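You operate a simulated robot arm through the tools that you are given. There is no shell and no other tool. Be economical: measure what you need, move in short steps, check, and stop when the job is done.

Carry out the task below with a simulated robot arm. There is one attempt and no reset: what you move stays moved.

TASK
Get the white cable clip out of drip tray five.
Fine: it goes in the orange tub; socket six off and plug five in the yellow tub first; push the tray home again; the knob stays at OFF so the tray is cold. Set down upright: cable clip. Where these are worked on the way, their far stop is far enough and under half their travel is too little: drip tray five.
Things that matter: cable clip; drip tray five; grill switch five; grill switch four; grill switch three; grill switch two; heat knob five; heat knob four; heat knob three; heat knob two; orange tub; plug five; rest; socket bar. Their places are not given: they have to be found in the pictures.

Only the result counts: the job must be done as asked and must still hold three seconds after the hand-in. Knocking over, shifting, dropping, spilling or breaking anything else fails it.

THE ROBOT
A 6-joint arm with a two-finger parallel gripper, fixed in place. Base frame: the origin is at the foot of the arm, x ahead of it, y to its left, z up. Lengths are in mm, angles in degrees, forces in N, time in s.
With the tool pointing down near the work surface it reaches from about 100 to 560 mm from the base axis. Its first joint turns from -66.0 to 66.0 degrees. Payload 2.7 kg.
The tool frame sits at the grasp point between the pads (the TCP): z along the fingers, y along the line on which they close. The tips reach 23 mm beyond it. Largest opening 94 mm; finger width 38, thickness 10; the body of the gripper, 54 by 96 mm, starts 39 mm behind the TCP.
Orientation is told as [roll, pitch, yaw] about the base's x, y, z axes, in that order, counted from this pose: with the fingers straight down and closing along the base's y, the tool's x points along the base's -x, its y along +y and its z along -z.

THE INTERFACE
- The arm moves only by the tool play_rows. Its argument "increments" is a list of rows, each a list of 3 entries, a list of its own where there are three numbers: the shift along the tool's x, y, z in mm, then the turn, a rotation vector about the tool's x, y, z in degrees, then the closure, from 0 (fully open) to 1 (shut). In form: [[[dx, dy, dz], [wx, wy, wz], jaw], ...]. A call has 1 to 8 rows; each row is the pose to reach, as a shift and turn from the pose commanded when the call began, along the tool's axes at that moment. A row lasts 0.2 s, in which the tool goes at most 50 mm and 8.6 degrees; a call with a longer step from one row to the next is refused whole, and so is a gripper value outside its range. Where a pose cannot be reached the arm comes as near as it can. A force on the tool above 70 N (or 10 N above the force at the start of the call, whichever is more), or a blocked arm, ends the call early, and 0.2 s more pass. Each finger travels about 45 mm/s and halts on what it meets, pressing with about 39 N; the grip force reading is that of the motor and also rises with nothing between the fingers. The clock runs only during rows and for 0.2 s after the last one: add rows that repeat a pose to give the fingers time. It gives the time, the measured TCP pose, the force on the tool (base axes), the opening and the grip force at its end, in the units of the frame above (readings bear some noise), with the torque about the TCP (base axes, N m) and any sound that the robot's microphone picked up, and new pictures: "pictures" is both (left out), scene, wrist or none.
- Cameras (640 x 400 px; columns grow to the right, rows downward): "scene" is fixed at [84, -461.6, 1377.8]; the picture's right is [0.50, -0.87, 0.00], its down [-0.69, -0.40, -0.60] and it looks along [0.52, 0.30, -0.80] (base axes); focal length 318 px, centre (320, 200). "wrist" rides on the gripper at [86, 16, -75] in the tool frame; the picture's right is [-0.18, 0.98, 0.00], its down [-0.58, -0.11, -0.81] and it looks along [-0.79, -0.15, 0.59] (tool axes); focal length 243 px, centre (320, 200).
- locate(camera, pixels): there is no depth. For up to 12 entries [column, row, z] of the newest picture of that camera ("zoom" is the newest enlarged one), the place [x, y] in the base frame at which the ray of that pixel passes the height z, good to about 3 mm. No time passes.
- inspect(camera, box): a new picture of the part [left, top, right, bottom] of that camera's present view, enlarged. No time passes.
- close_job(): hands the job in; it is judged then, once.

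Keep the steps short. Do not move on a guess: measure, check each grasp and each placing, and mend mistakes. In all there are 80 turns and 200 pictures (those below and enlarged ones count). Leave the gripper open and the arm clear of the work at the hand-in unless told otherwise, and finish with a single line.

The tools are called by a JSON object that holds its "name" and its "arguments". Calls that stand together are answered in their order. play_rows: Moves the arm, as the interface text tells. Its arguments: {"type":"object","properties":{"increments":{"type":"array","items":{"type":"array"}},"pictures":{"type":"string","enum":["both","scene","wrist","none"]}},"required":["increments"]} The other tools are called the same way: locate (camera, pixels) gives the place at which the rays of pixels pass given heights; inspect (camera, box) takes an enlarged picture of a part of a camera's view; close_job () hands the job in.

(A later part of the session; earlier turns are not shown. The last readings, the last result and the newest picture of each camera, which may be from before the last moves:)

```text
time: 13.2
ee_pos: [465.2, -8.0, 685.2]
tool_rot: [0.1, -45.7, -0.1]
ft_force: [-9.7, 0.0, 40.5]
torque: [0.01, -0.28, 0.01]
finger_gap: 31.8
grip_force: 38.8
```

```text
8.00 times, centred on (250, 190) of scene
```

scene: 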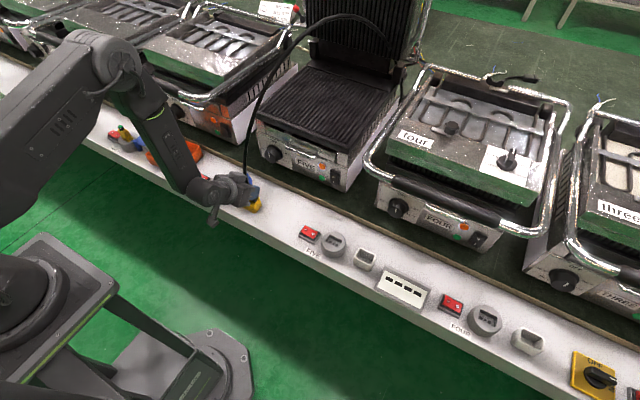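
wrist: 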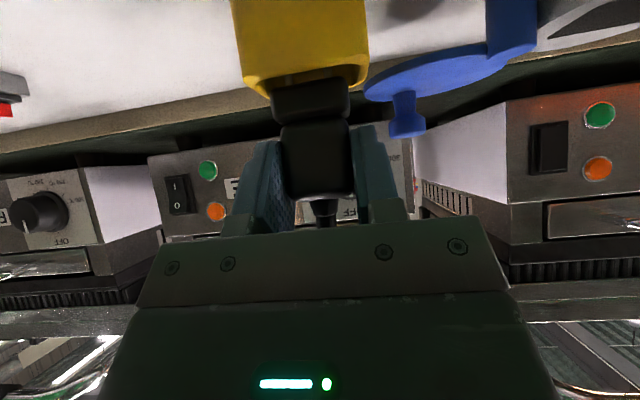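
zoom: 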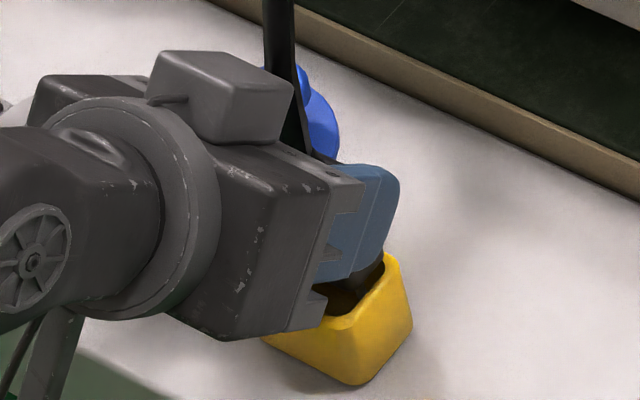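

There's 40 N of contact. The flange is sitting toward the back rim, with a gap at the front in both views. I'll lift 8 mm, shift 4 mm toward −x and look.

{"name": "play_rows", "arguments": {"increments": [[[-6, 0, -6], [0, 0, 0], 0.9], [[-8, 0, -8], [0, 0, 0], 0.9], [[-5, 0, -11], [0, 0, 0], 0.9], [[-5, 0, -11], [0, 0, 0], 0.9]]}}

{"name": "inspect", "arguments": {"camera": "wrist", "box": [220, 0, 400, 112]}}

{"name": "inspect", "arguments": {"camera": "scene", "box": [235, 180, 275, 215]}}

```text
time: 14.2
ee_pos: [458.0, -8.2, 693.2]
tool_rot: [0.1, -44.9, -0.1]
ft_force: [-0.3, 0.0, -0.3]
torque: [-0.01, -0.03, 0.02]
finger_gap: 32.2
grip_force: 38.4
```

scene: 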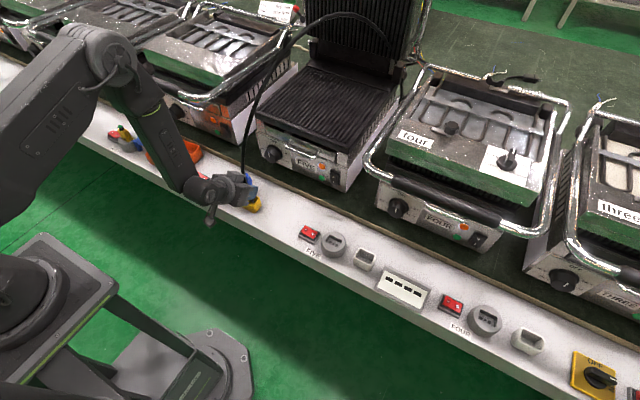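
wrist: 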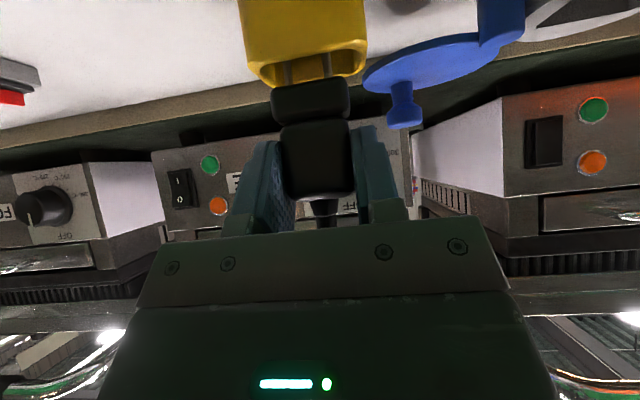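

```text
3.56 times, centred on (310, 56) of wrist
```

zoom: 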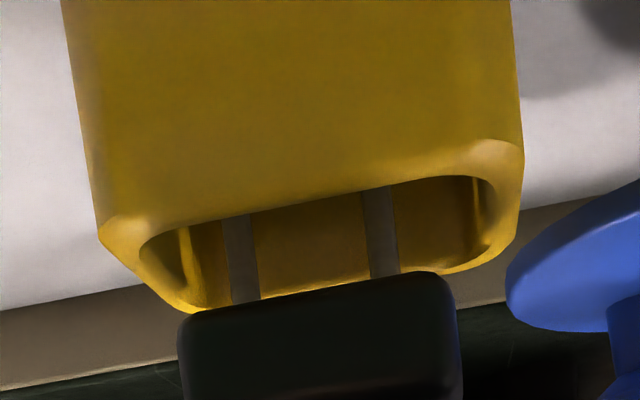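

```text
11.43 times, centred on (255, 198) of scene
```

zoom: 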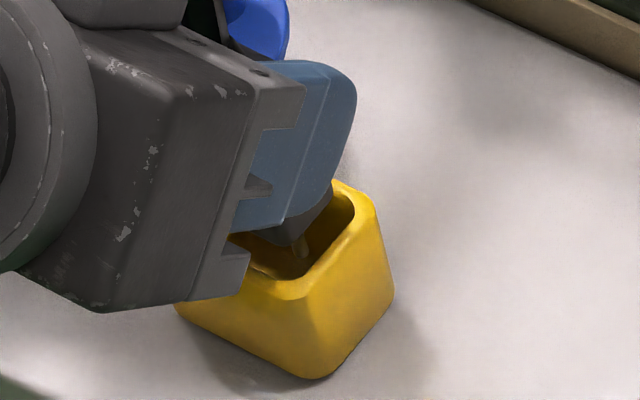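

The prongs are well inside the opening now. Lowering again.

{"name": "play_rows", "arguments": {"increments": [[[4, 0.5, 4], [0, 0, 0], 0.9], [[8, 0.5, 8], [0, 0, 0], 0.9], [[11, 0.5, 11], [0, 0, 0], 0.9], [[13, 0.5, 13], [0, 0, 0], 0.9]]}}

{"name": "inspect", "arguments": {"camera": "wrist", "box": [220, 0, 400, 112]}}

{"name": "inspect", "arguments": {"camera": "scene", "box": [235, 180, 275, 215]}}

```text
time: 15.2
ee_pos: [456.7, -8.3, 674.2]
tool_rot: [-0.1, -45.1, -0.1]
ft_force: [-0.9, 0.4, 0.5]
torque: [0.02, 0.02, 0.0]
finger_gap: 32.3
grip_force: 38.6
```

scene: 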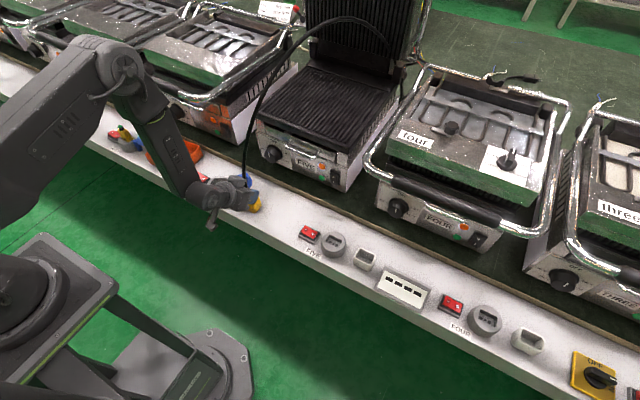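
wrist: 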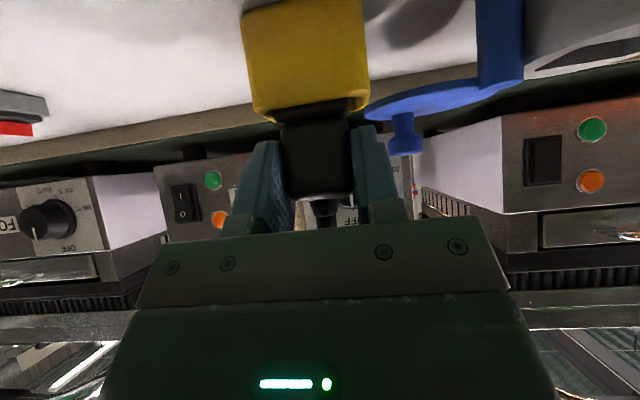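

```text
3.56 times, centred on (310, 56) of wrist
```

zoom: 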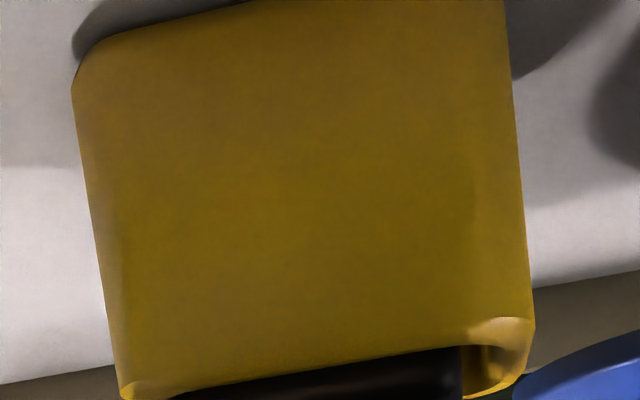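

```text
11.43 times, centred on (255, 198) of scene
```

zoom: 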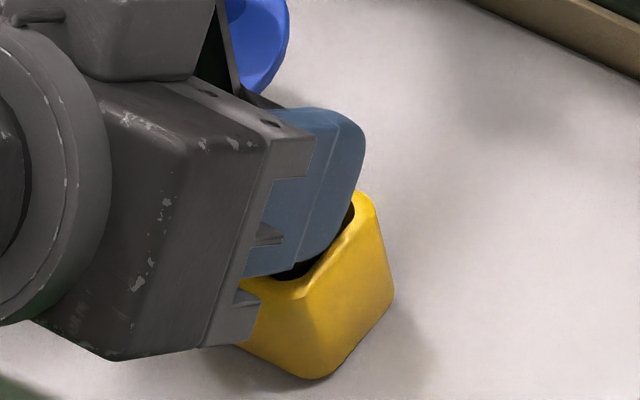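

The flange is inside the tub. I'll lower 4 mm more to touch bottom, then open slowly.

{"name": "play_rows", "arguments": {"increments": [[[1.5, 0, 1.5], [0, 0, 0], 0.9], [[3, 0, 3], [0, 0, 0], 0.9], [[3, 0, 3], [0, 0, 0], 0.9]], "pictures": "none"}}

```text
time: 16.1
ee_pos: [457.6, -8.2, 670.5]
tool_rot: [0.0, -45.0, -0.1]
ft_force: [0.7, -0.3, -0.7]
torque: [-0.02, -0.01, 0.03]
finger_gap: 32.2
grip_force: 38.6
```

{"name": "play_rows", "arguments": {"increments": [[[2, 0, 2], [0, 0, 0], 0.9], [[3.5, 0, 3.5], [0, 0, 0], 0.9], [[3.5, 0, 3.5], [0, 0, 0], 0.9]], "pictures": "wrist"}}

{"name": "inspect", "arguments": {"camera": "scene", "box": [235, 180, 275, 215]}}

```text
time: 16.9
ee_pos: [460.6, -8.0, 669.5]
tool_rot: [0.1, -45.8, -0.1]
ft_force: [-1.9, -0.3, 6.5]
torque: [-0.16, 0.03, -0.05]
finger_gap: 32.3
grip_force: 39.6
stopped in row 3: the force on the tool passed its limit at 71 N (the readings are from after the stop); the commanded pose is now the measured one
```

wrist: 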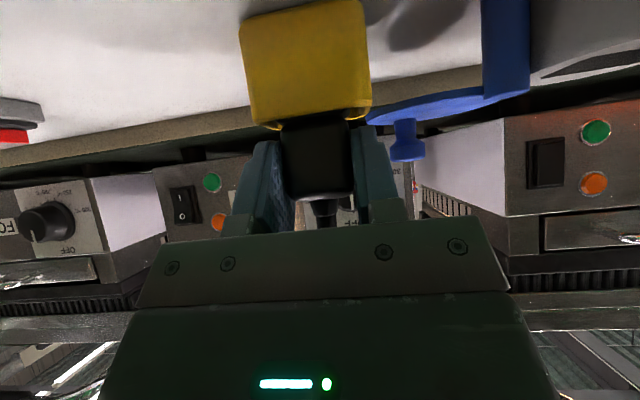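

```text
11.43 times, centred on (255, 198) of scene
```

zoom: 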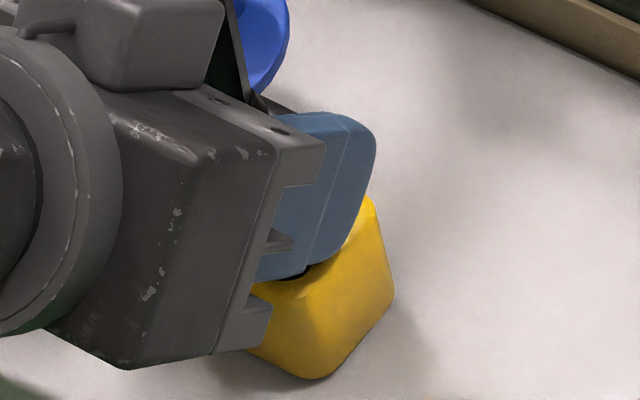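

It bottomed out. I'll open to about 44 mm and retreat along the tool axis.

{"name": "play_rows", "arguments": {"increments": [[[0, 0, 0], [0, 0, 0], 0.7], [[0, 0, 0], [0, 0, 0], 0.53], [[0, 0, -15], [0, 0, 0], 0.53], [[0, 0, -45], [0, 0, 0], 0.53], [[0, 0, -85], [0, 0, 0], 0.53], [[0, 0, -120], [0, 0, 0], 0.53]]}}

{"name": "inspect", "arguments": {"camera": "scene", "box": [210, 165, 280, 215]}}

```text
time: 18.3
ee_pos: [374.5, -8.0, 751.3]
tool_rot: [0.0, -45.6, -0.1]
ft_force: [0.3, 0.0, -0.2]
torque: [-0.02, 0.04, 0.01]
finger_gap: 44.3
grip_force: 0.0
```

scene: 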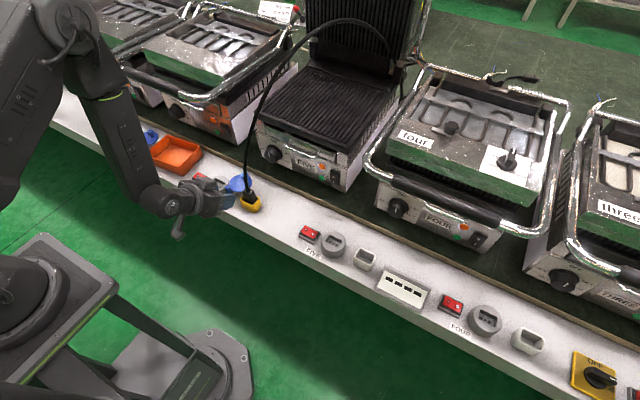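
wrist: 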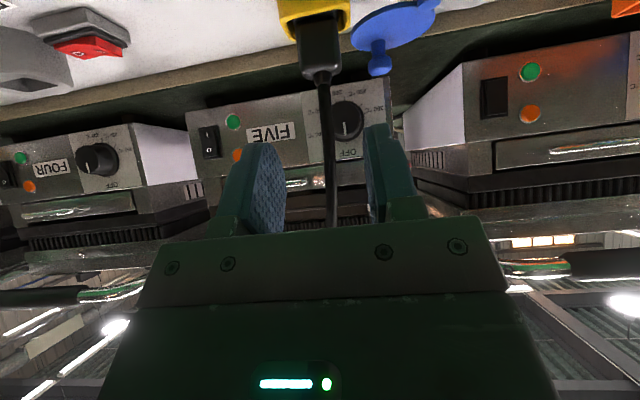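

```text
8.00 times, centred on (245, 190) of scene
```

zoom: 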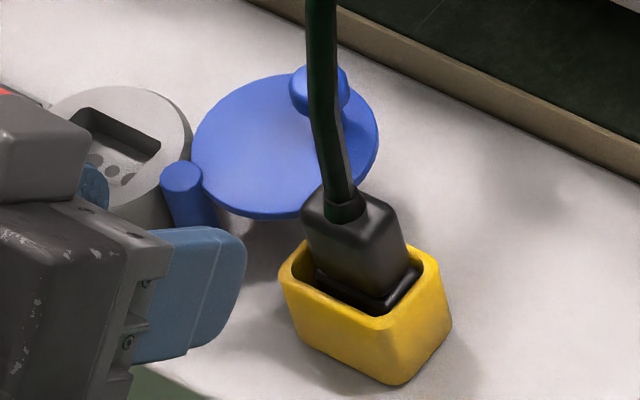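

The plug sits in the yellow tub. Next I'll locate the tray handle and grill front, using the FIVE label and other points from both cameras.

{"name": "locate", "arguments": {"camera": "wrist", "pixels": [[272, 133, 640], [272, 133, 660], [272, 133, 680], [346, 120, 640], [346, 120, 660], [346, 120, 680]]}}

{"name": "locate", "arguments": {"camera": "scene", "pixels": [[306.25, 164.9, 640], [306.25, 164.9, 660], [306.25, 164.9, 680], [272.5, 153.5, 640], [272.5, 153.5, 660], [272.5, 153.5, 680], [288.4, 143.3, 680], [320.3, 155.5, 680], [288.4, 143.3, 700], [320.3, 155.5, 700], [290, 133, 690], [290, 133, 710]]}}

{"name": "inspect", "arguments": {"camera": "wrist", "box": [180, 60, 400, 220]}}

```text
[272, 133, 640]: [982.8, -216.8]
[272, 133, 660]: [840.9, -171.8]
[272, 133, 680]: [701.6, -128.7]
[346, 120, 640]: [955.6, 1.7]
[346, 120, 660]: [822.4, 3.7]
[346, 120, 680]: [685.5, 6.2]
```

```text
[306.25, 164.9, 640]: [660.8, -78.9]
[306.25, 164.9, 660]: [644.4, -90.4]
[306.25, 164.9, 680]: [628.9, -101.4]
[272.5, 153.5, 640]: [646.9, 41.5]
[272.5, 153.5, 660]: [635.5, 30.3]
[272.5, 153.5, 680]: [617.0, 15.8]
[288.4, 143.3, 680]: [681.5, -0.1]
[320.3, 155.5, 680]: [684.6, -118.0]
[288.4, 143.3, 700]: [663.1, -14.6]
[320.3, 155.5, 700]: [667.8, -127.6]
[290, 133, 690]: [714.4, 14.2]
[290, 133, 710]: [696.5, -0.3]
```

```text
2.50 times, centred on (290, 140) of wrist
```

zoom: 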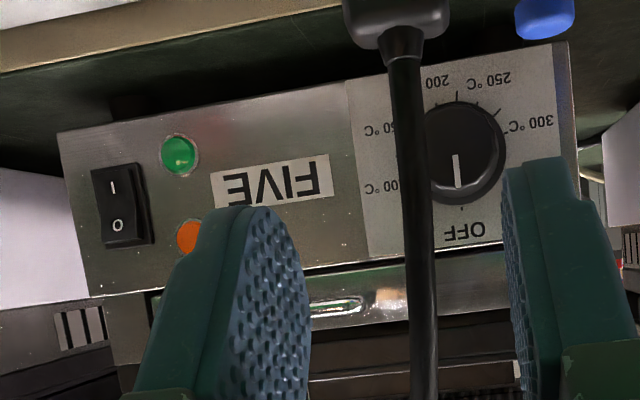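

The grill front is at x≈625, with the FIVE label at z≈690 and the handle above it. I'll move to y≈−95, rise 40 mm and open fully to view the handle between the fingers.

{"name": "play_rows", "arguments": {"increments": [[[0, -20, -20], [0, 0, 0], 0.4], [[0, -45, -40], [0, 0, 0], 0.2], [[-14, -70, -56], [0, 0, 0], 0.0], [[-14, -87, -56], [0, 0, 0], 0.0], [[-14, -87, -56], [0, 0, 0], 0.0]]}}

{"name": "inspect", "arguments": {"camera": "wrist", "box": [180, 40, 440, 202]}}

{"name": "inspect", "arguments": {"camera": "scene", "box": [240, 90, 360, 190]}}

```text
time: 19.5
ee_pos: [343.8, -94.6, 802.1]
tool_rot: [0.0, -45.6, -0.1]
ft_force: [-1.2, -0.6, 0.1]
torque: [0.0, 0.0, 0.03]
finger_gap: 94.3
grip_force: 0.0
```

scene: 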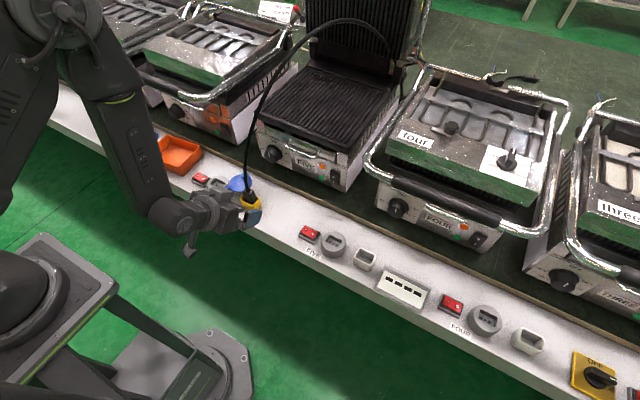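
wrist: 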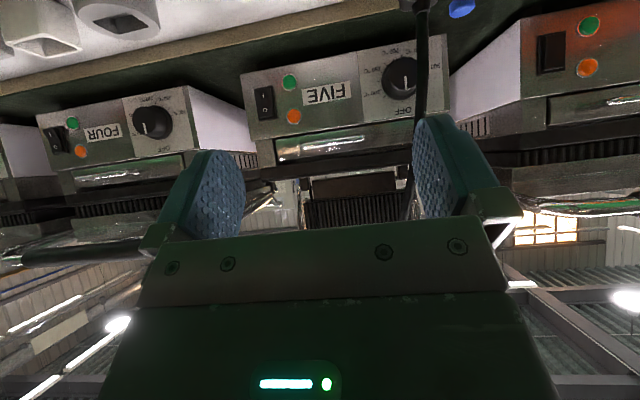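

```text
2.46 times, centred on (310, 121) of wrist
```

zoom: 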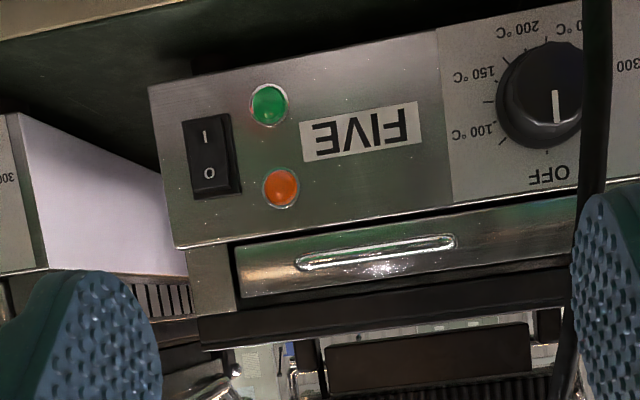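

```text
4.00 times, centred on (300, 140) of scene
```

zoom: 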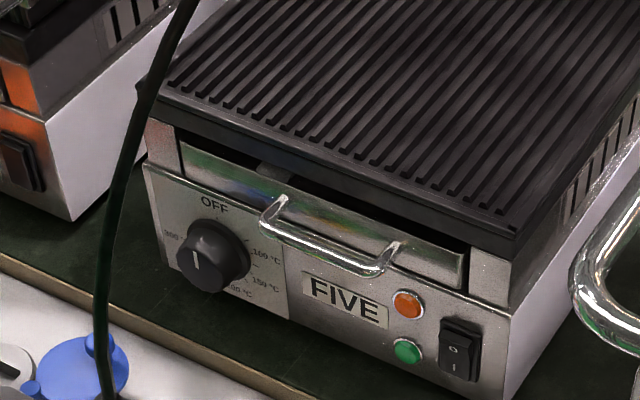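

{"name": "locate", "arguments": {"camera": "wrist", "pixels": [[301.9, 146.2, 700], [301.9, 146.2, 720], [301.9, 146.2, 740], [363.7, 137.3, 700], [363.7, 137.3, 720], [363.7, 137.3, 740]]}}

{"name": "locate", "arguments": {"camera": "scene", "pixels": [[314.5, 158, 700], [314.5, 158, 720], [314.5, 158, 740], [286.25, 146.25, 700], [286.25, 146.25, 720], [286.25, 146.25, 740], [265.5, 128.5, 740], [336, 162, 740], [265.5, 128.5, 720], [336, 162, 720]]}}

```text
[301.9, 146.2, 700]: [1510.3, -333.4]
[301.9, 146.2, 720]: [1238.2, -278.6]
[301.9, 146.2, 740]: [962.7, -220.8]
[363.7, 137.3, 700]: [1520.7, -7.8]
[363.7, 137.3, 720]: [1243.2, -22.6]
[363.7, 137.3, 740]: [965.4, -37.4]
```

```text
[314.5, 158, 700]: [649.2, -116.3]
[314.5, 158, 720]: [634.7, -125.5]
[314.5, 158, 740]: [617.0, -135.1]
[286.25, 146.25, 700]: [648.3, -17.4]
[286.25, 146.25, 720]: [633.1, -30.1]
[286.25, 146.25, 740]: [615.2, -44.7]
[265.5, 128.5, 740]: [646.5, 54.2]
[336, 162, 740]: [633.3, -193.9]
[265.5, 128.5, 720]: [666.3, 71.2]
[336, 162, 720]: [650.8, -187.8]
```

The handle bar is about (594, −104, 766), spanning y −147 to −60. I'll go forward to x≈480 while tilting to about 80° (nearly horizontal), then roll 90° so the fingers go above and below the bar.

{"name": "play_rows", "arguments": {"increments": [[[-24, -2, 24], [0, -8.5, 0], 0.2], [[-48, -4, 48], [0, -17, 0], 0.4], [[-72, -7, 73], [0, -25.5, 0], 0.468], [[-95, -9, 97], [0, -34, 0], 0.468]]}}

```text
time: 20.5
ee_pos: [479.1, -105.0, 801.7]
tool_rot: [0.0, -79.8, -0.1]
ft_force: [-2.1, -0.6, 0.4]
torque: [0.02, -0.01, 0.0]
finger_gap: 50.1
grip_force: 0.1
```

scene: 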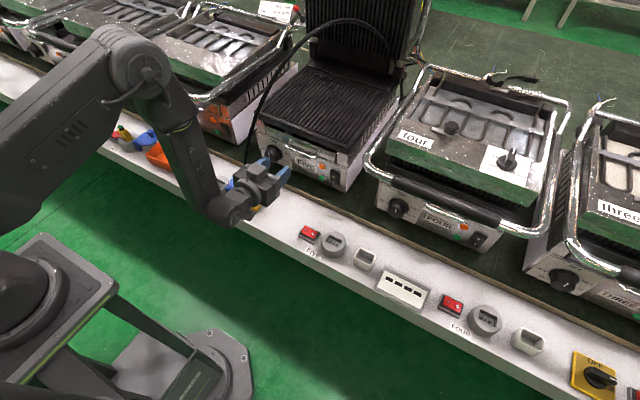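
wrist: 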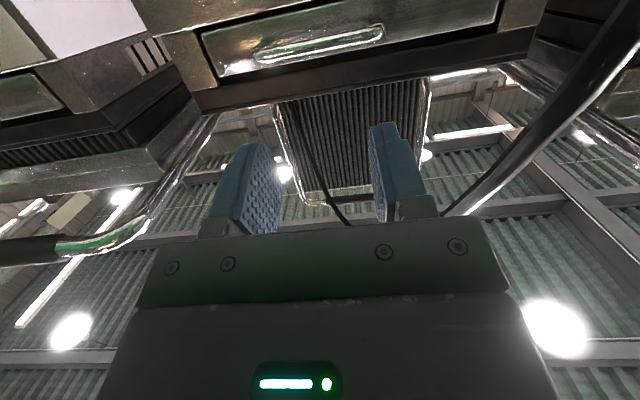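

The pose is good. Now I'll roll −90° about the tool axis in two calls.

{"name": "play_rows", "arguments": {"increments": [[[0, 0, 0], [0, 0, -8.5], 0.468], [[0, 0, 0], [0, 0, -17], 0.468], [[0, 0, 0], [0, 0, -25.5], 0.468], [[0, 0, 0], [0, 0, -34], 0.468], [[0, 0, 0], [0, 0, -42.5], 0.468], [[0, 0, 0], [0, 0, -51], 0.468], [[0, 0, 0], [0, 0, -59.5], 0.468], [[0, 0, 0], [0, 0, -68], 0.468]], "pictures": "none"}}

{"name": "play_rows", "arguments": {"increments": [[[0, 0, 0], [0, 0, -8], 0.468], [[0, 0, 0], [0, 0, -16], 0.468], [[0, 0, 0], [0, 0, -22], 0.468]]}}

```text
time: 22.3
ee_pos: [476.9, -104.7, 802.2]
tool_rot: [-78.9, -21.5, 85.8]
ft_force: [-0.2, -0.4, -0.5]
torque: [0.01, 0.01, -0.03]
finger_gap: 49.9
grip_force: 0.2
```

```text
time: 23.1
ee_pos: [479.3, -103.5, 802.7]
tool_rot: [-79.8, 0.1, 89.8]
ft_force: [0.5, 0.3, -1.0]
torque: [-0.04, -0.01, 0.02]
finger_gap: 50.2
grip_force: 0.0
```

scene: 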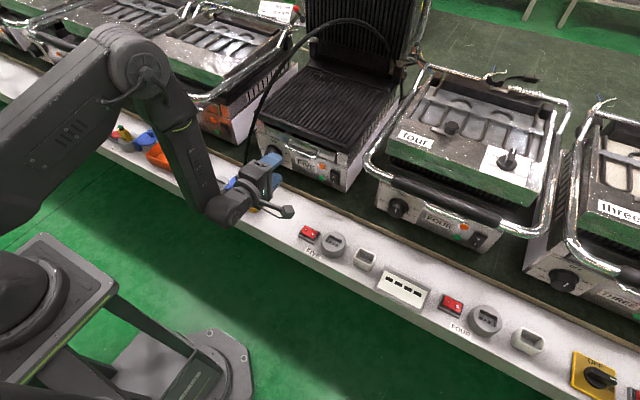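
wrist: 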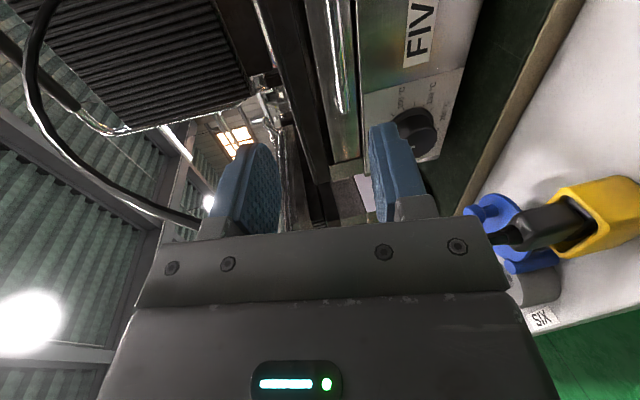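

The fingers now close vertically and the bar shows around (338,60) in the wrist picture. I'll measure the bar's height again from this view.

{"name": "inspect", "arguments": {"camera": "wrist", "box": [250, 0, 450, 200]}}

{"name": "locate", "arguments": {"camera": "wrist", "pixels": [[336, 30, 760], [336, 30, 766], [336, 30, 772], [344, 105, 760], [344, 105, 766], [344, 105, 772]]}}

```text
2.00 times, centred on (350, 100) of wrist
```

zoom: 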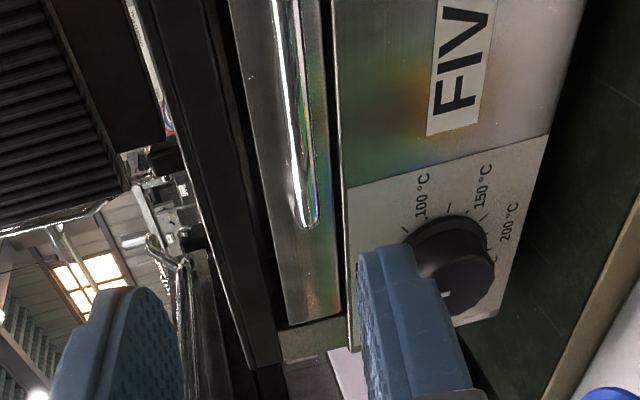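

```text
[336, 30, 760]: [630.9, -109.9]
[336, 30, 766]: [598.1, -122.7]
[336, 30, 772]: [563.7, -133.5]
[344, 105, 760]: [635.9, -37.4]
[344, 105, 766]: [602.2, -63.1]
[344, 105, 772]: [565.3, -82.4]
```

The bar is confirmed at about (598,−104,766). I'll advance to 45 mm short first, then move on over the bar.

{"name": "play_rows", "arguments": {"increments": [[[0, 8, 30], [0, 0, 0], 0.468], [[0, 15.7, 64.7], [0, 0, 0], 0.468], [[0, 15.7, 88], [0, 0, 0], 0.468], [[0, 15.7, 100], [0, 0, 0], 0.468]]}}

{"name": "inspect", "arguments": {"camera": "scene", "box": [260, 120, 340, 180]}}

{"name": "inspect", "arguments": {"camera": "wrist", "box": [200, 40, 440, 220]}}

```text
time: 24.1
ee_pos: [575.0, -103.6, 769.0]
tool_rot: [-79.6, 0.0, 89.9]
ft_force: [0.4, 0.5, 0.5]
torque: [0.0, 0.02, -0.02]
finger_gap: 49.8
grip_force: 0.1
```

scene: 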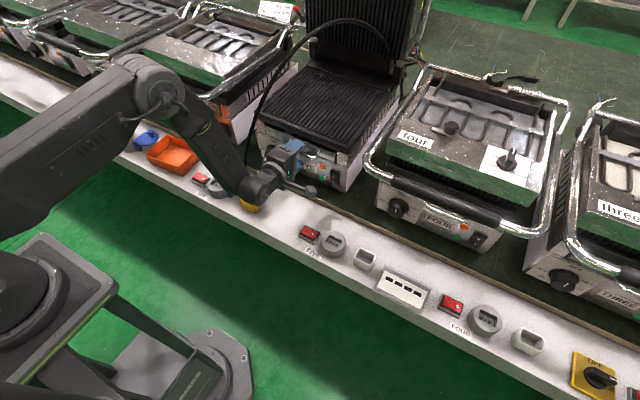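
wrist: 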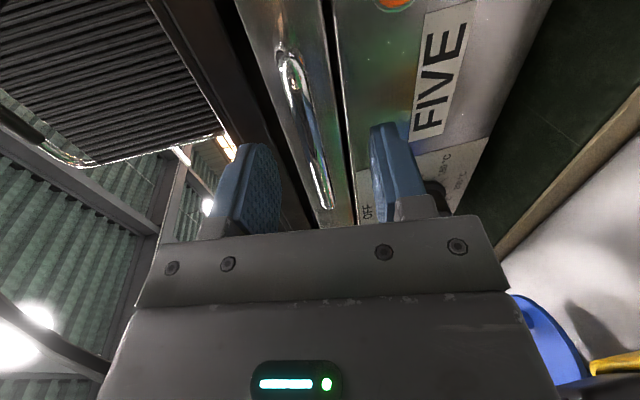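

```text
6.67 times, centred on (300, 150) of scene
```

zoom: 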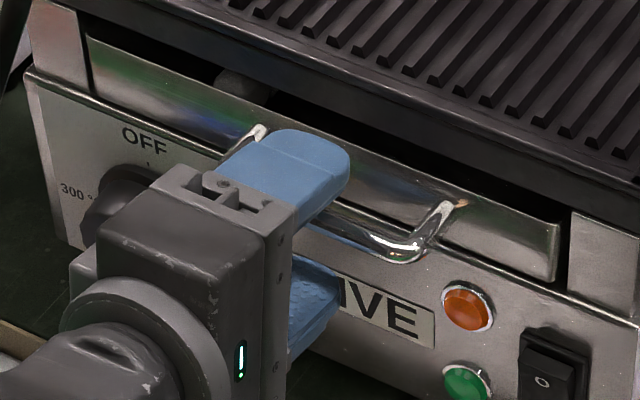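

```text
2.22 times, centred on (320, 130) of wrist
```

zoom: 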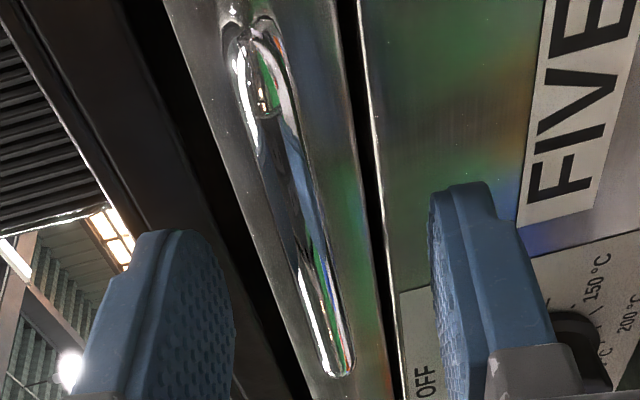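

The bar lies between the fingers. I'll advance 9 mm and close.

{"name": "play_rows", "arguments": {"increments": [[[0, 0, 5], [0, 0, 0], 0.468], [[0, 0, 9], [0, 0, 0], 0.468], [[0, 0, 9], [0, 0, 0], 0.7], [[0, 0, 9], [0, 0, 0], 0.95], [[0, 0, 9], [0, 0, 0], 0.95]]}}

{"name": "inspect", "arguments": {"camera": "scene", "box": [260, 120, 340, 180]}}

```text
time: 25.3
ee_pos: [583.9, -103.8, 768.3]
tool_rot: [-80.1, -0.1, 89.9]
ft_force: [-1.3, 0.8, 8.4]
torque: [0.25, -0.07, 0.0]
finger_gap: 10.8
grip_force: 35.3
```

scene: 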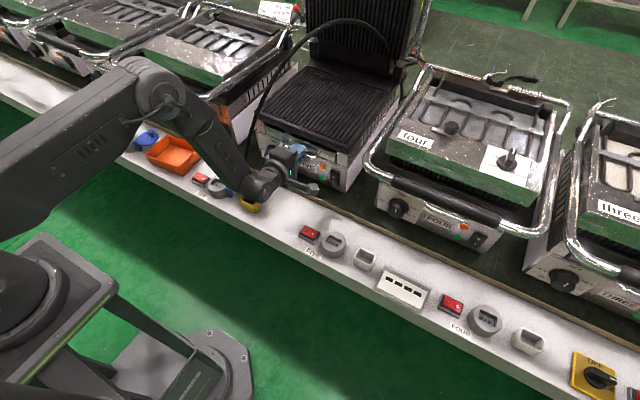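
wrist: 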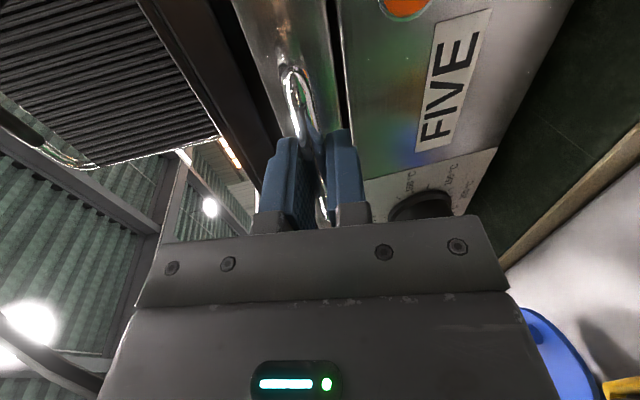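

```text
6.67 times, centred on (300, 150) of scene
```

zoom: 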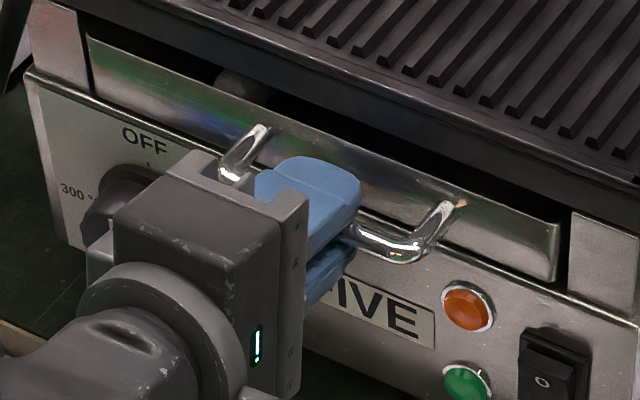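

The bar is gripped (10.8 mm). I'll pull along base −x by 40 mm and look.

{"name": "play_rows", "arguments": {"increments": [[[0, 1.7, -10], [0, 0, 0], 0.95], [[0, 3.5, -20], [0, 0, 0], 0.95], [[0, 5.2, -30], [0, 0, 0], 0.95], [[0, 7, -40], [0, 0, 0], 0.95]]}}

{"name": "inspect", "arguments": {"camera": "scene", "box": [230, 100, 350, 190]}}

```text
time: 26.3
ee_pos: [541.6, -102.8, 768.6]
tool_rot: [-79.8, 0.0, 89.9]
ft_force: [0.9, 1.3, 14.0]
torque: [0.33, -0.08, -0.14]
finger_gap: 10.3
grip_force: 45.0
```

scene: 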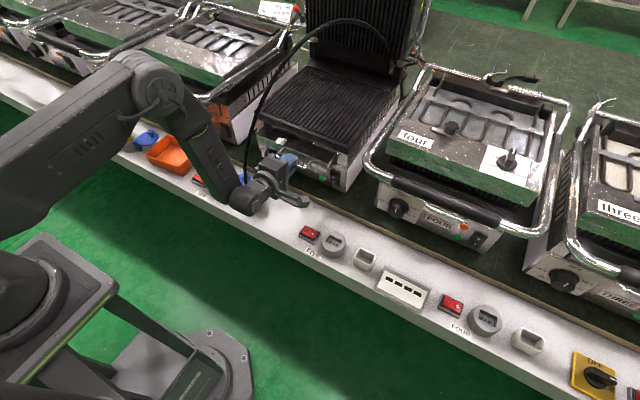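
wrist: 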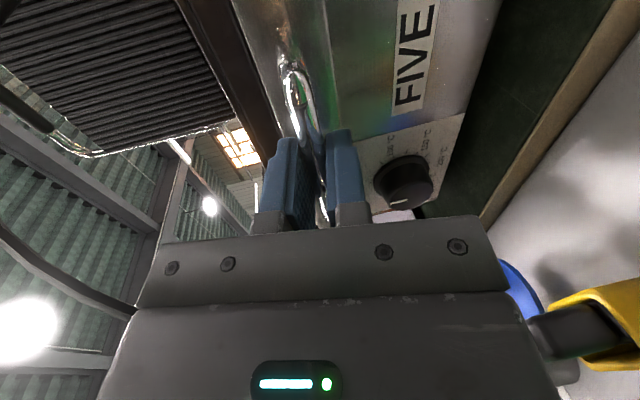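

```text
4.44 times, centred on (290, 145) of scene
```

zoom: 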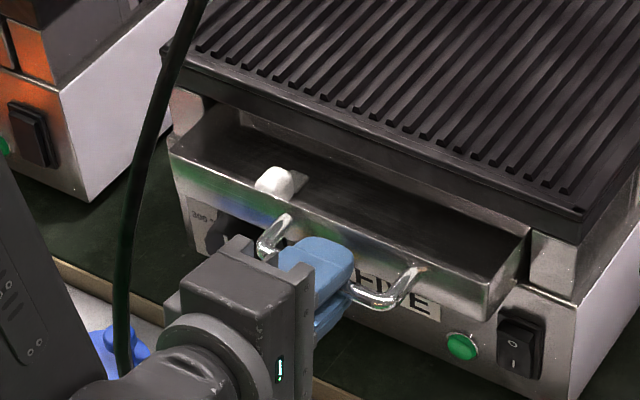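

The tray slides and the clip shows at about (287,143). I'll pull another 50 mm.

{"name": "play_rows", "arguments": {"increments": [[[0, 1.7, -10], [0, 0, 0], 0.95], [[0, 3.5, -20], [0, 0, 0], 0.95], [[0, 5.2, -30], [0, 0, 0], 0.95], [[0, 7, -40], [0, 0, 0], 0.95], [[0, 8.7, -50], [0, 0, 0], 0.95]]}}

{"name": "inspect", "arguments": {"camera": "scene", "box": [220, 100, 350, 200]}}

```text
time: 27.5
ee_pos: [490.0, -102.6, 765.4]
tool_rot: [-79.4, 0.0, 89.8]
ft_force: [-0.3, 0.3, 0.8]
torque: [-0.02, 0.0, 0.01]
finger_gap: 4.8
grip_force: 0.0
```

scene: 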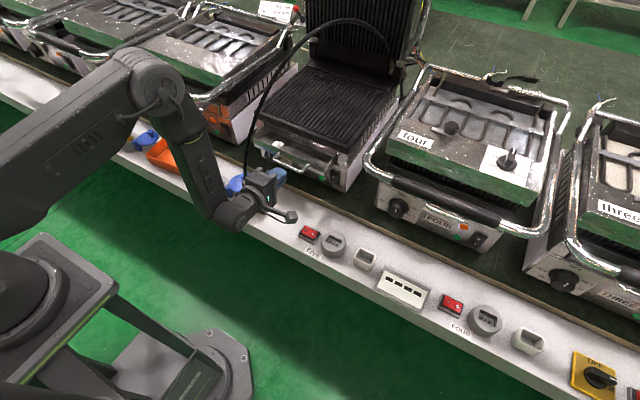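
wrist: 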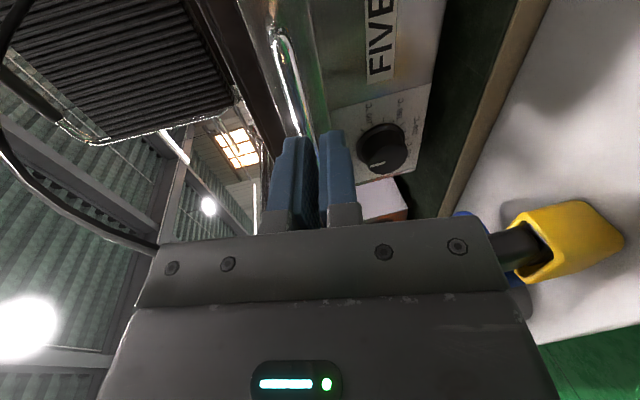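

```text
4.00 times, centred on (285, 150) of scene
```

zoom: 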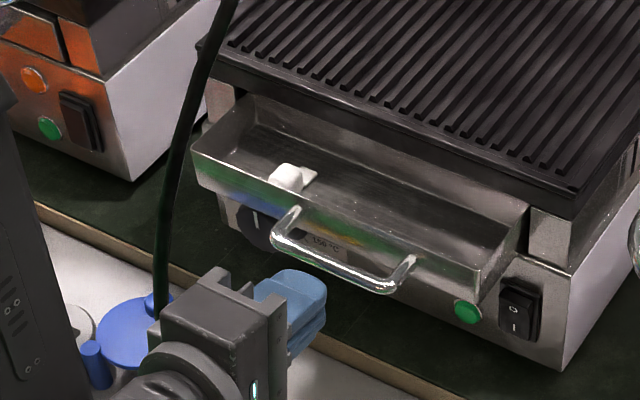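

The grip slipped off, probably at the end stop. I'll measure how far out the tray is and where the clip is.

{"name": "locate", "arguments": {"camera": "scene", "pixels": [[273.75, 161.25, 766], [302.5, 172.5, 766], [277.5, 144.5, 750], [277.5, 144.5, 770], [233, 137.5, 790], [320, 173.5, 790], [233, 137.5, 780]]}}

{"name": "inspect", "arguments": {"camera": "scene", "box": [255, 125, 305, 165]}}

{"name": "inspect", "arguments": {"camera": "wrist", "box": [240, 0, 400, 160]}}

```text
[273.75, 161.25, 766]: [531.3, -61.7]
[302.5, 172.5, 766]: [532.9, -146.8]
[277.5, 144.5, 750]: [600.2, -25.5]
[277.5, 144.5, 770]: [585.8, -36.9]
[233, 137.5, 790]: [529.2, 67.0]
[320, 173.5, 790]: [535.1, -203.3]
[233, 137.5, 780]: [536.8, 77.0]
```

```text
10.00 times, centred on (280, 145) of scene
```

zoom: 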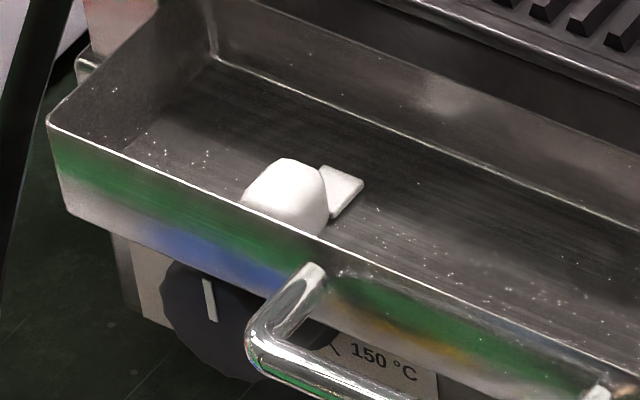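

```text
2.50 times, centred on (320, 80) of wrist
```

zoom: 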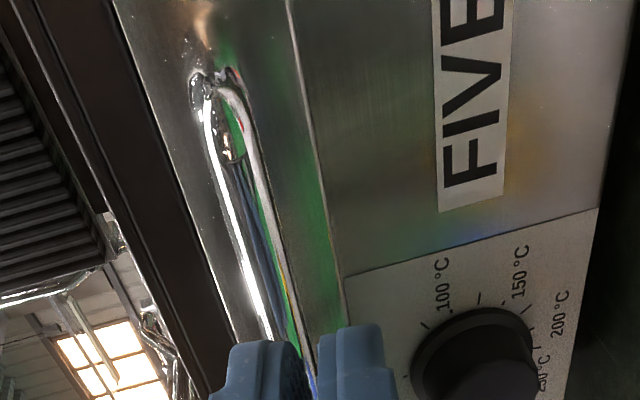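

The bar moved from x≈597 to 532, about 65 mm. To confirm that's the far stop and not a plain slip, I'll re-grip and pull gently.

{"name": "play_rows", "arguments": {"increments": [[[0, -8, 0], [0, 0, 0], 0.55], [[0, -8, 0], [0, 0, 0], 0.55], [[0, -8, 15], [0, 0, 0], 0.55], [[0, -8, 30], [0, 0, 0], 0.55], [[0, -8, 30], [0, 0, 0], 0.8], [[0, -8, 30], [0, 0, 0], 0.97], [[0, -8, 30], [0, 0, 0], 0.97], [[0, -7, 25], [0, 0, 0], 0.97]]}}

```text
time: 29.3
ee_pos: [518.3, -104.6, 769.1]
tool_rot: [-79.5, 0.0, 89.9]
ft_force: [10.2, -1.6, -15.9]
torque: [0.17, 0.16, -0.1]
finger_gap: 10.3
grip_force: 44.4
```

scene: 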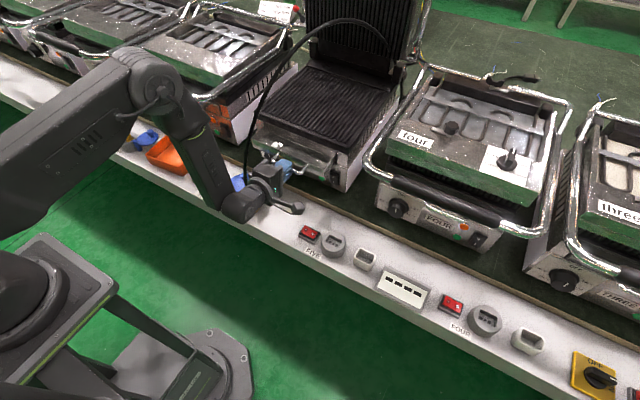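
wrist: 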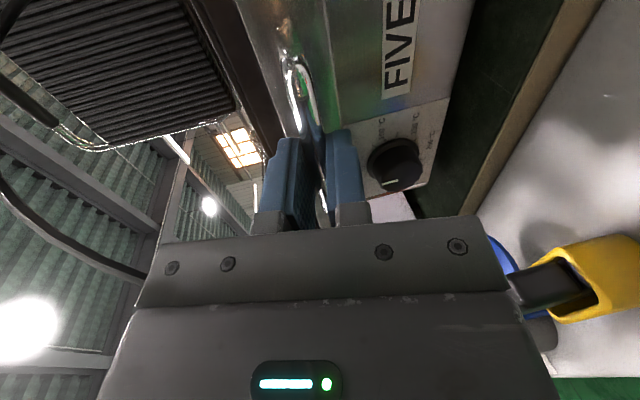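

Gripped again, with 10 N of resistance already. One more small pull to confirm the stop.

{"name": "play_rows", "arguments": {"increments": [[[0, 0.6, -3], [0, 0, 0], 0.97], [[0, 1, -5], [0, 0, 0], 0.97]], "pictures": "none"}}

```text
time: 29.9
ee_pos: [513.1, -104.6, 770.3]
tool_rot: [-79.5, 0.0, 89.9]
ft_force: [26.6, -2.6, -24.9]
torque: [0.35, 0.26, -0.04]
finger_gap: 10.5
grip_force: 45.0
```

The force rises with almost no motion, so the tray is at its far stop. I'll release, back off and rise.

{"name": "play_rows", "arguments": {"increments": [[[0, 0, 0], [0, 0, 0], 0.8], [[0, 0, 0], [0, 0, 0], 0.55], [[0, 0, 0], [0, 0, 0], 0.5], [[0, 0, -30], [0, 0, 0], 0.5], [[0, 0, -60], [0, 0, 0], 0.5], [[0, -35, -80], [0, 0, 0], 0.5], [[0, -70, -86], [0, 0, 0], 0.5], [[0, -100, -92], [0, 0, 0], 0.5]]}}

{"name": "play_rows", "arguments": {"increments": [[[0, 0, 0], [-3.67, 3.67, 6.35], 0.4], [[0, 0, 0], [-7.34, 7.34, 12.7], 0.3], [[0, 0, 0], [-11, 11, 19.05], 0.2], [[0, 0, 0], [-14.7, 14.7, 25.4], 0.1], [[0, 0, 0], [-18.35, 18.35, 31.75], 0.0], [[0, 0, 0], [-22, 22, 38.1], 0.0], [[0, 0, 0], [-25.7, 25.7, 44.45], 0.0], [[0, 0, 0], [-29.36, 29.36, 50.8], 0.0]], "pictures": "scene"}}

```text
time: 31.7
ee_pos: [437.7, -103.1, 885.7]
tool_rot: [-79.5, 0.1, 89.8]
ft_force: [0.6, -0.3, 1.0]
torque: [-0.06, -0.01, 0.01]
finger_gap: 47.0
grip_force: 0.0
```

scene: 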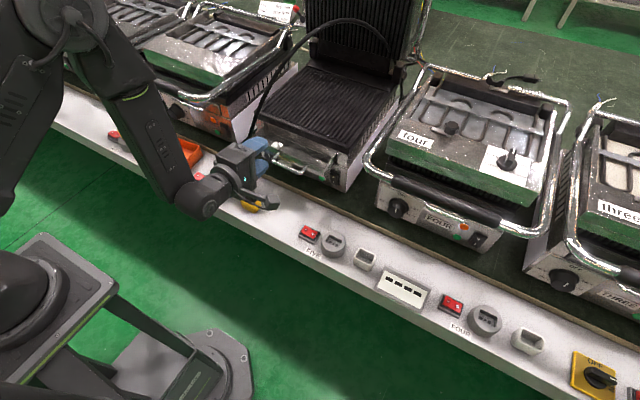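
wrist: 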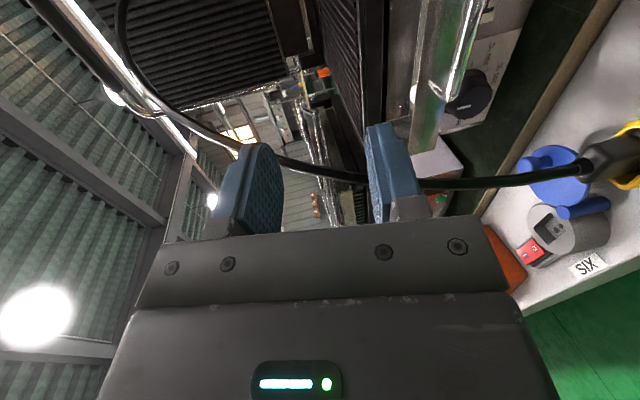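

```text
time: 33.5
ee_pos: [440.6, -104.7, 884.8]
tool_rot: [-33.3, -27.9, 36.7]
ft_force: [0.1, -0.2, 0.3]
torque: [-0.01, -0.01, 0.03]
finger_gap: 94.1
grip_force: 0.2
```

scene: 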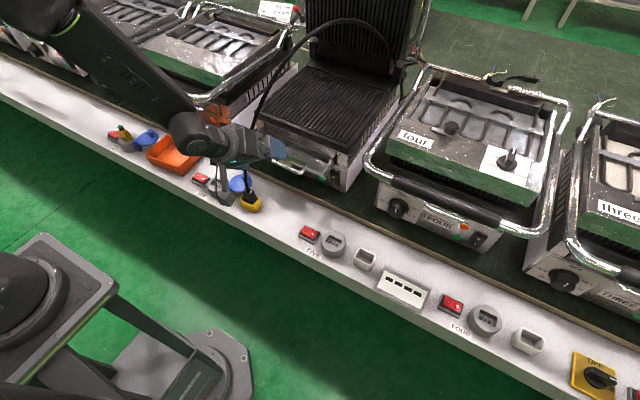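

Finishing the reorientation to about 20° tilt.

{"name": "play_rows", "arguments": {"increments": [[[0, 0, 0], [-3.48, 3.48, 6.02], 0.0], [[0, 0, 0], [-6.96, 6.96, 12.04], 0.0], [[0, 0, 0], [-10.44, 10.44, 18.06], 0.0], [[0, 0, 0], [-13.92, 13.92, 24.08], 0.0], [[0, 0, 0], [-17.4, 17.4, 30.1], 0.0]]}}

{"name": "inspect", "arguments": {"camera": "scene", "box": [230, 0, 410, 180]}}

{"name": "inspect", "arguments": {"camera": "wrist", "box": [200, 40, 500, 228]}}

```text
time: 34.7
ee_pos: [437.6, -28.4, 854.0]
tool_rot: [-5.1, -20.7, 0.1]
ft_force: [0.7, 0.0, 0.4]
torque: [-0.01, 0.02, -0.01]
finger_gap: 93.7
grip_force: 0.1
out of reach, approached as far as the arm can: row 2, 3, 4, 5
```

scene: 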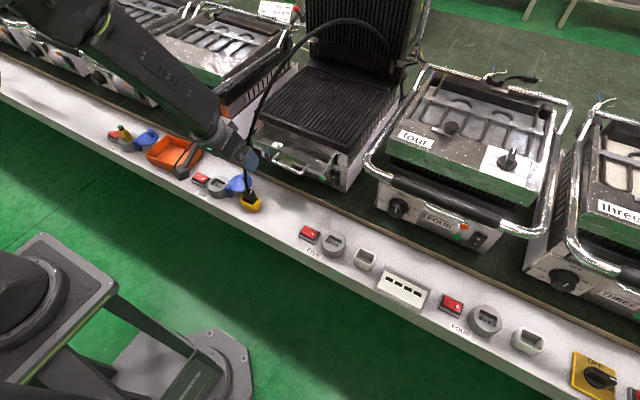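
wrist: 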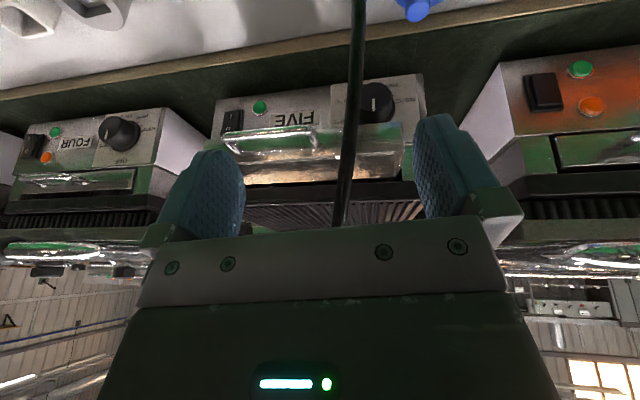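

```text
2.22 times, centred on (320, 90) of scene
```

zoom: 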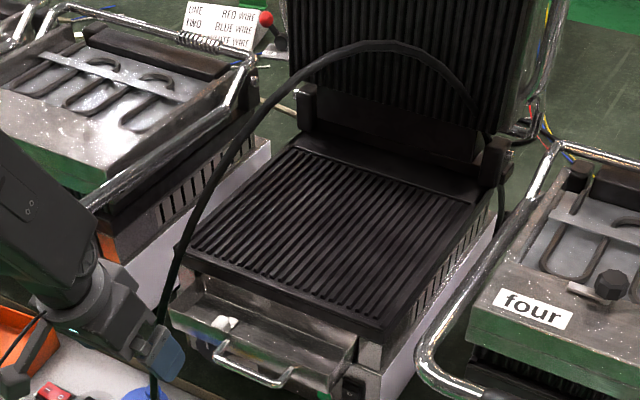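

```text
2.13 times, centred on (350, 134) of wrist
```

zoom: 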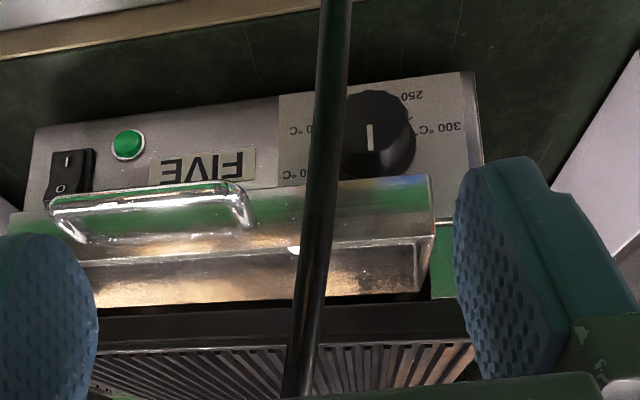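

The arm was near a wrist singularity and drifted to y≈−28, near the cable. I'll back off toward −x and let it settle.

{"name": "play_rows", "arguments": {"increments": [[[28, 0, -10], [0, 0, 0], 0.0], [[56, 0, -21], [0, 0, 0], 0.0], [[56, 0, -21], [0, 0, 0], 0.0]]}}

```text
time: 35.5
ee_pos: [373.8, -27.7, 856.7]
tool_rot: [-5.1, -20.6, -0.1]
ft_force: [-0.4, 0.6, -0.5]
torque: [0.03, 0.02, -0.03]
finger_gap: 93.8
grip_force: 0.1
```

scene: 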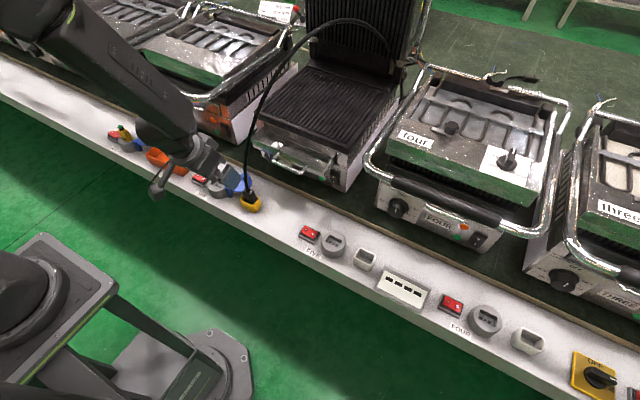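
wrist: 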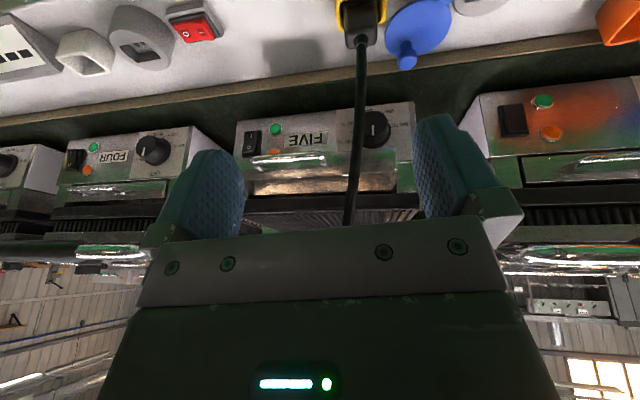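

I'll find where the cable runs relative to the clip before reaching in.

{"name": "locate", "arguments": {"camera": "wrist", "pixels": [[359, 80, 700], [359, 80, 740], [358, 110, 740], [358, 110, 780], [353, 160, 780], [353, 160, 820], [349, 210, 850], [349, 210, 870], [345, 179, 780], [345, 179, 790]]}}

{"name": "locate", "arguments": {"camera": "scene", "pixels": [[246.5, 170, 740], [246.5, 170, 770], [250.2, 144, 780], [250.2, 144, 820], [250.2, 144, 860], [263.7, 94.9, 900], [263.7, 94.9, 950], [263.7, 94.9, 1000]]}}

{"name": "inspect", "arguments": {"camera": "wrist", "box": [220, 60, 440, 220]}}

{"name": "inspect", "arguments": {"camera": "scene", "box": [235, 110, 345, 190]}}

```text
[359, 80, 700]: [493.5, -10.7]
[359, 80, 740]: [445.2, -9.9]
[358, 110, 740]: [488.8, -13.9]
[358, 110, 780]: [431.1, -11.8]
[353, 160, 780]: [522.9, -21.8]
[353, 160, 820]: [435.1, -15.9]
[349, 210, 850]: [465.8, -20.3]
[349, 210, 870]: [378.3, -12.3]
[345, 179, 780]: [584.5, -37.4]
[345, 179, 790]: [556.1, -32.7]
```

```text
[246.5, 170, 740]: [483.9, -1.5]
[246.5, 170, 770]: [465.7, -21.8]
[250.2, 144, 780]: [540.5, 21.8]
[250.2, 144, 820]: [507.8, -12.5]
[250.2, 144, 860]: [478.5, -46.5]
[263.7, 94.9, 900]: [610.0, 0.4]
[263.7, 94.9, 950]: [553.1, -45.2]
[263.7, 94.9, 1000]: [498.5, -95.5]
```

```text
2.50 times, centred on (330, 140) of wrist
```

zoom: 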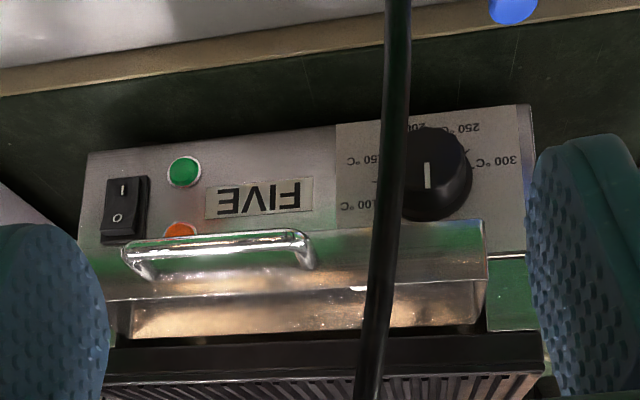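

```text
5.00 times, centred on (290, 150) of scene
```

zoom: 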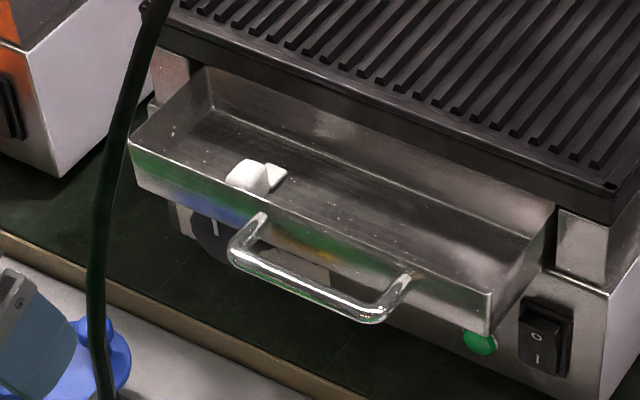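

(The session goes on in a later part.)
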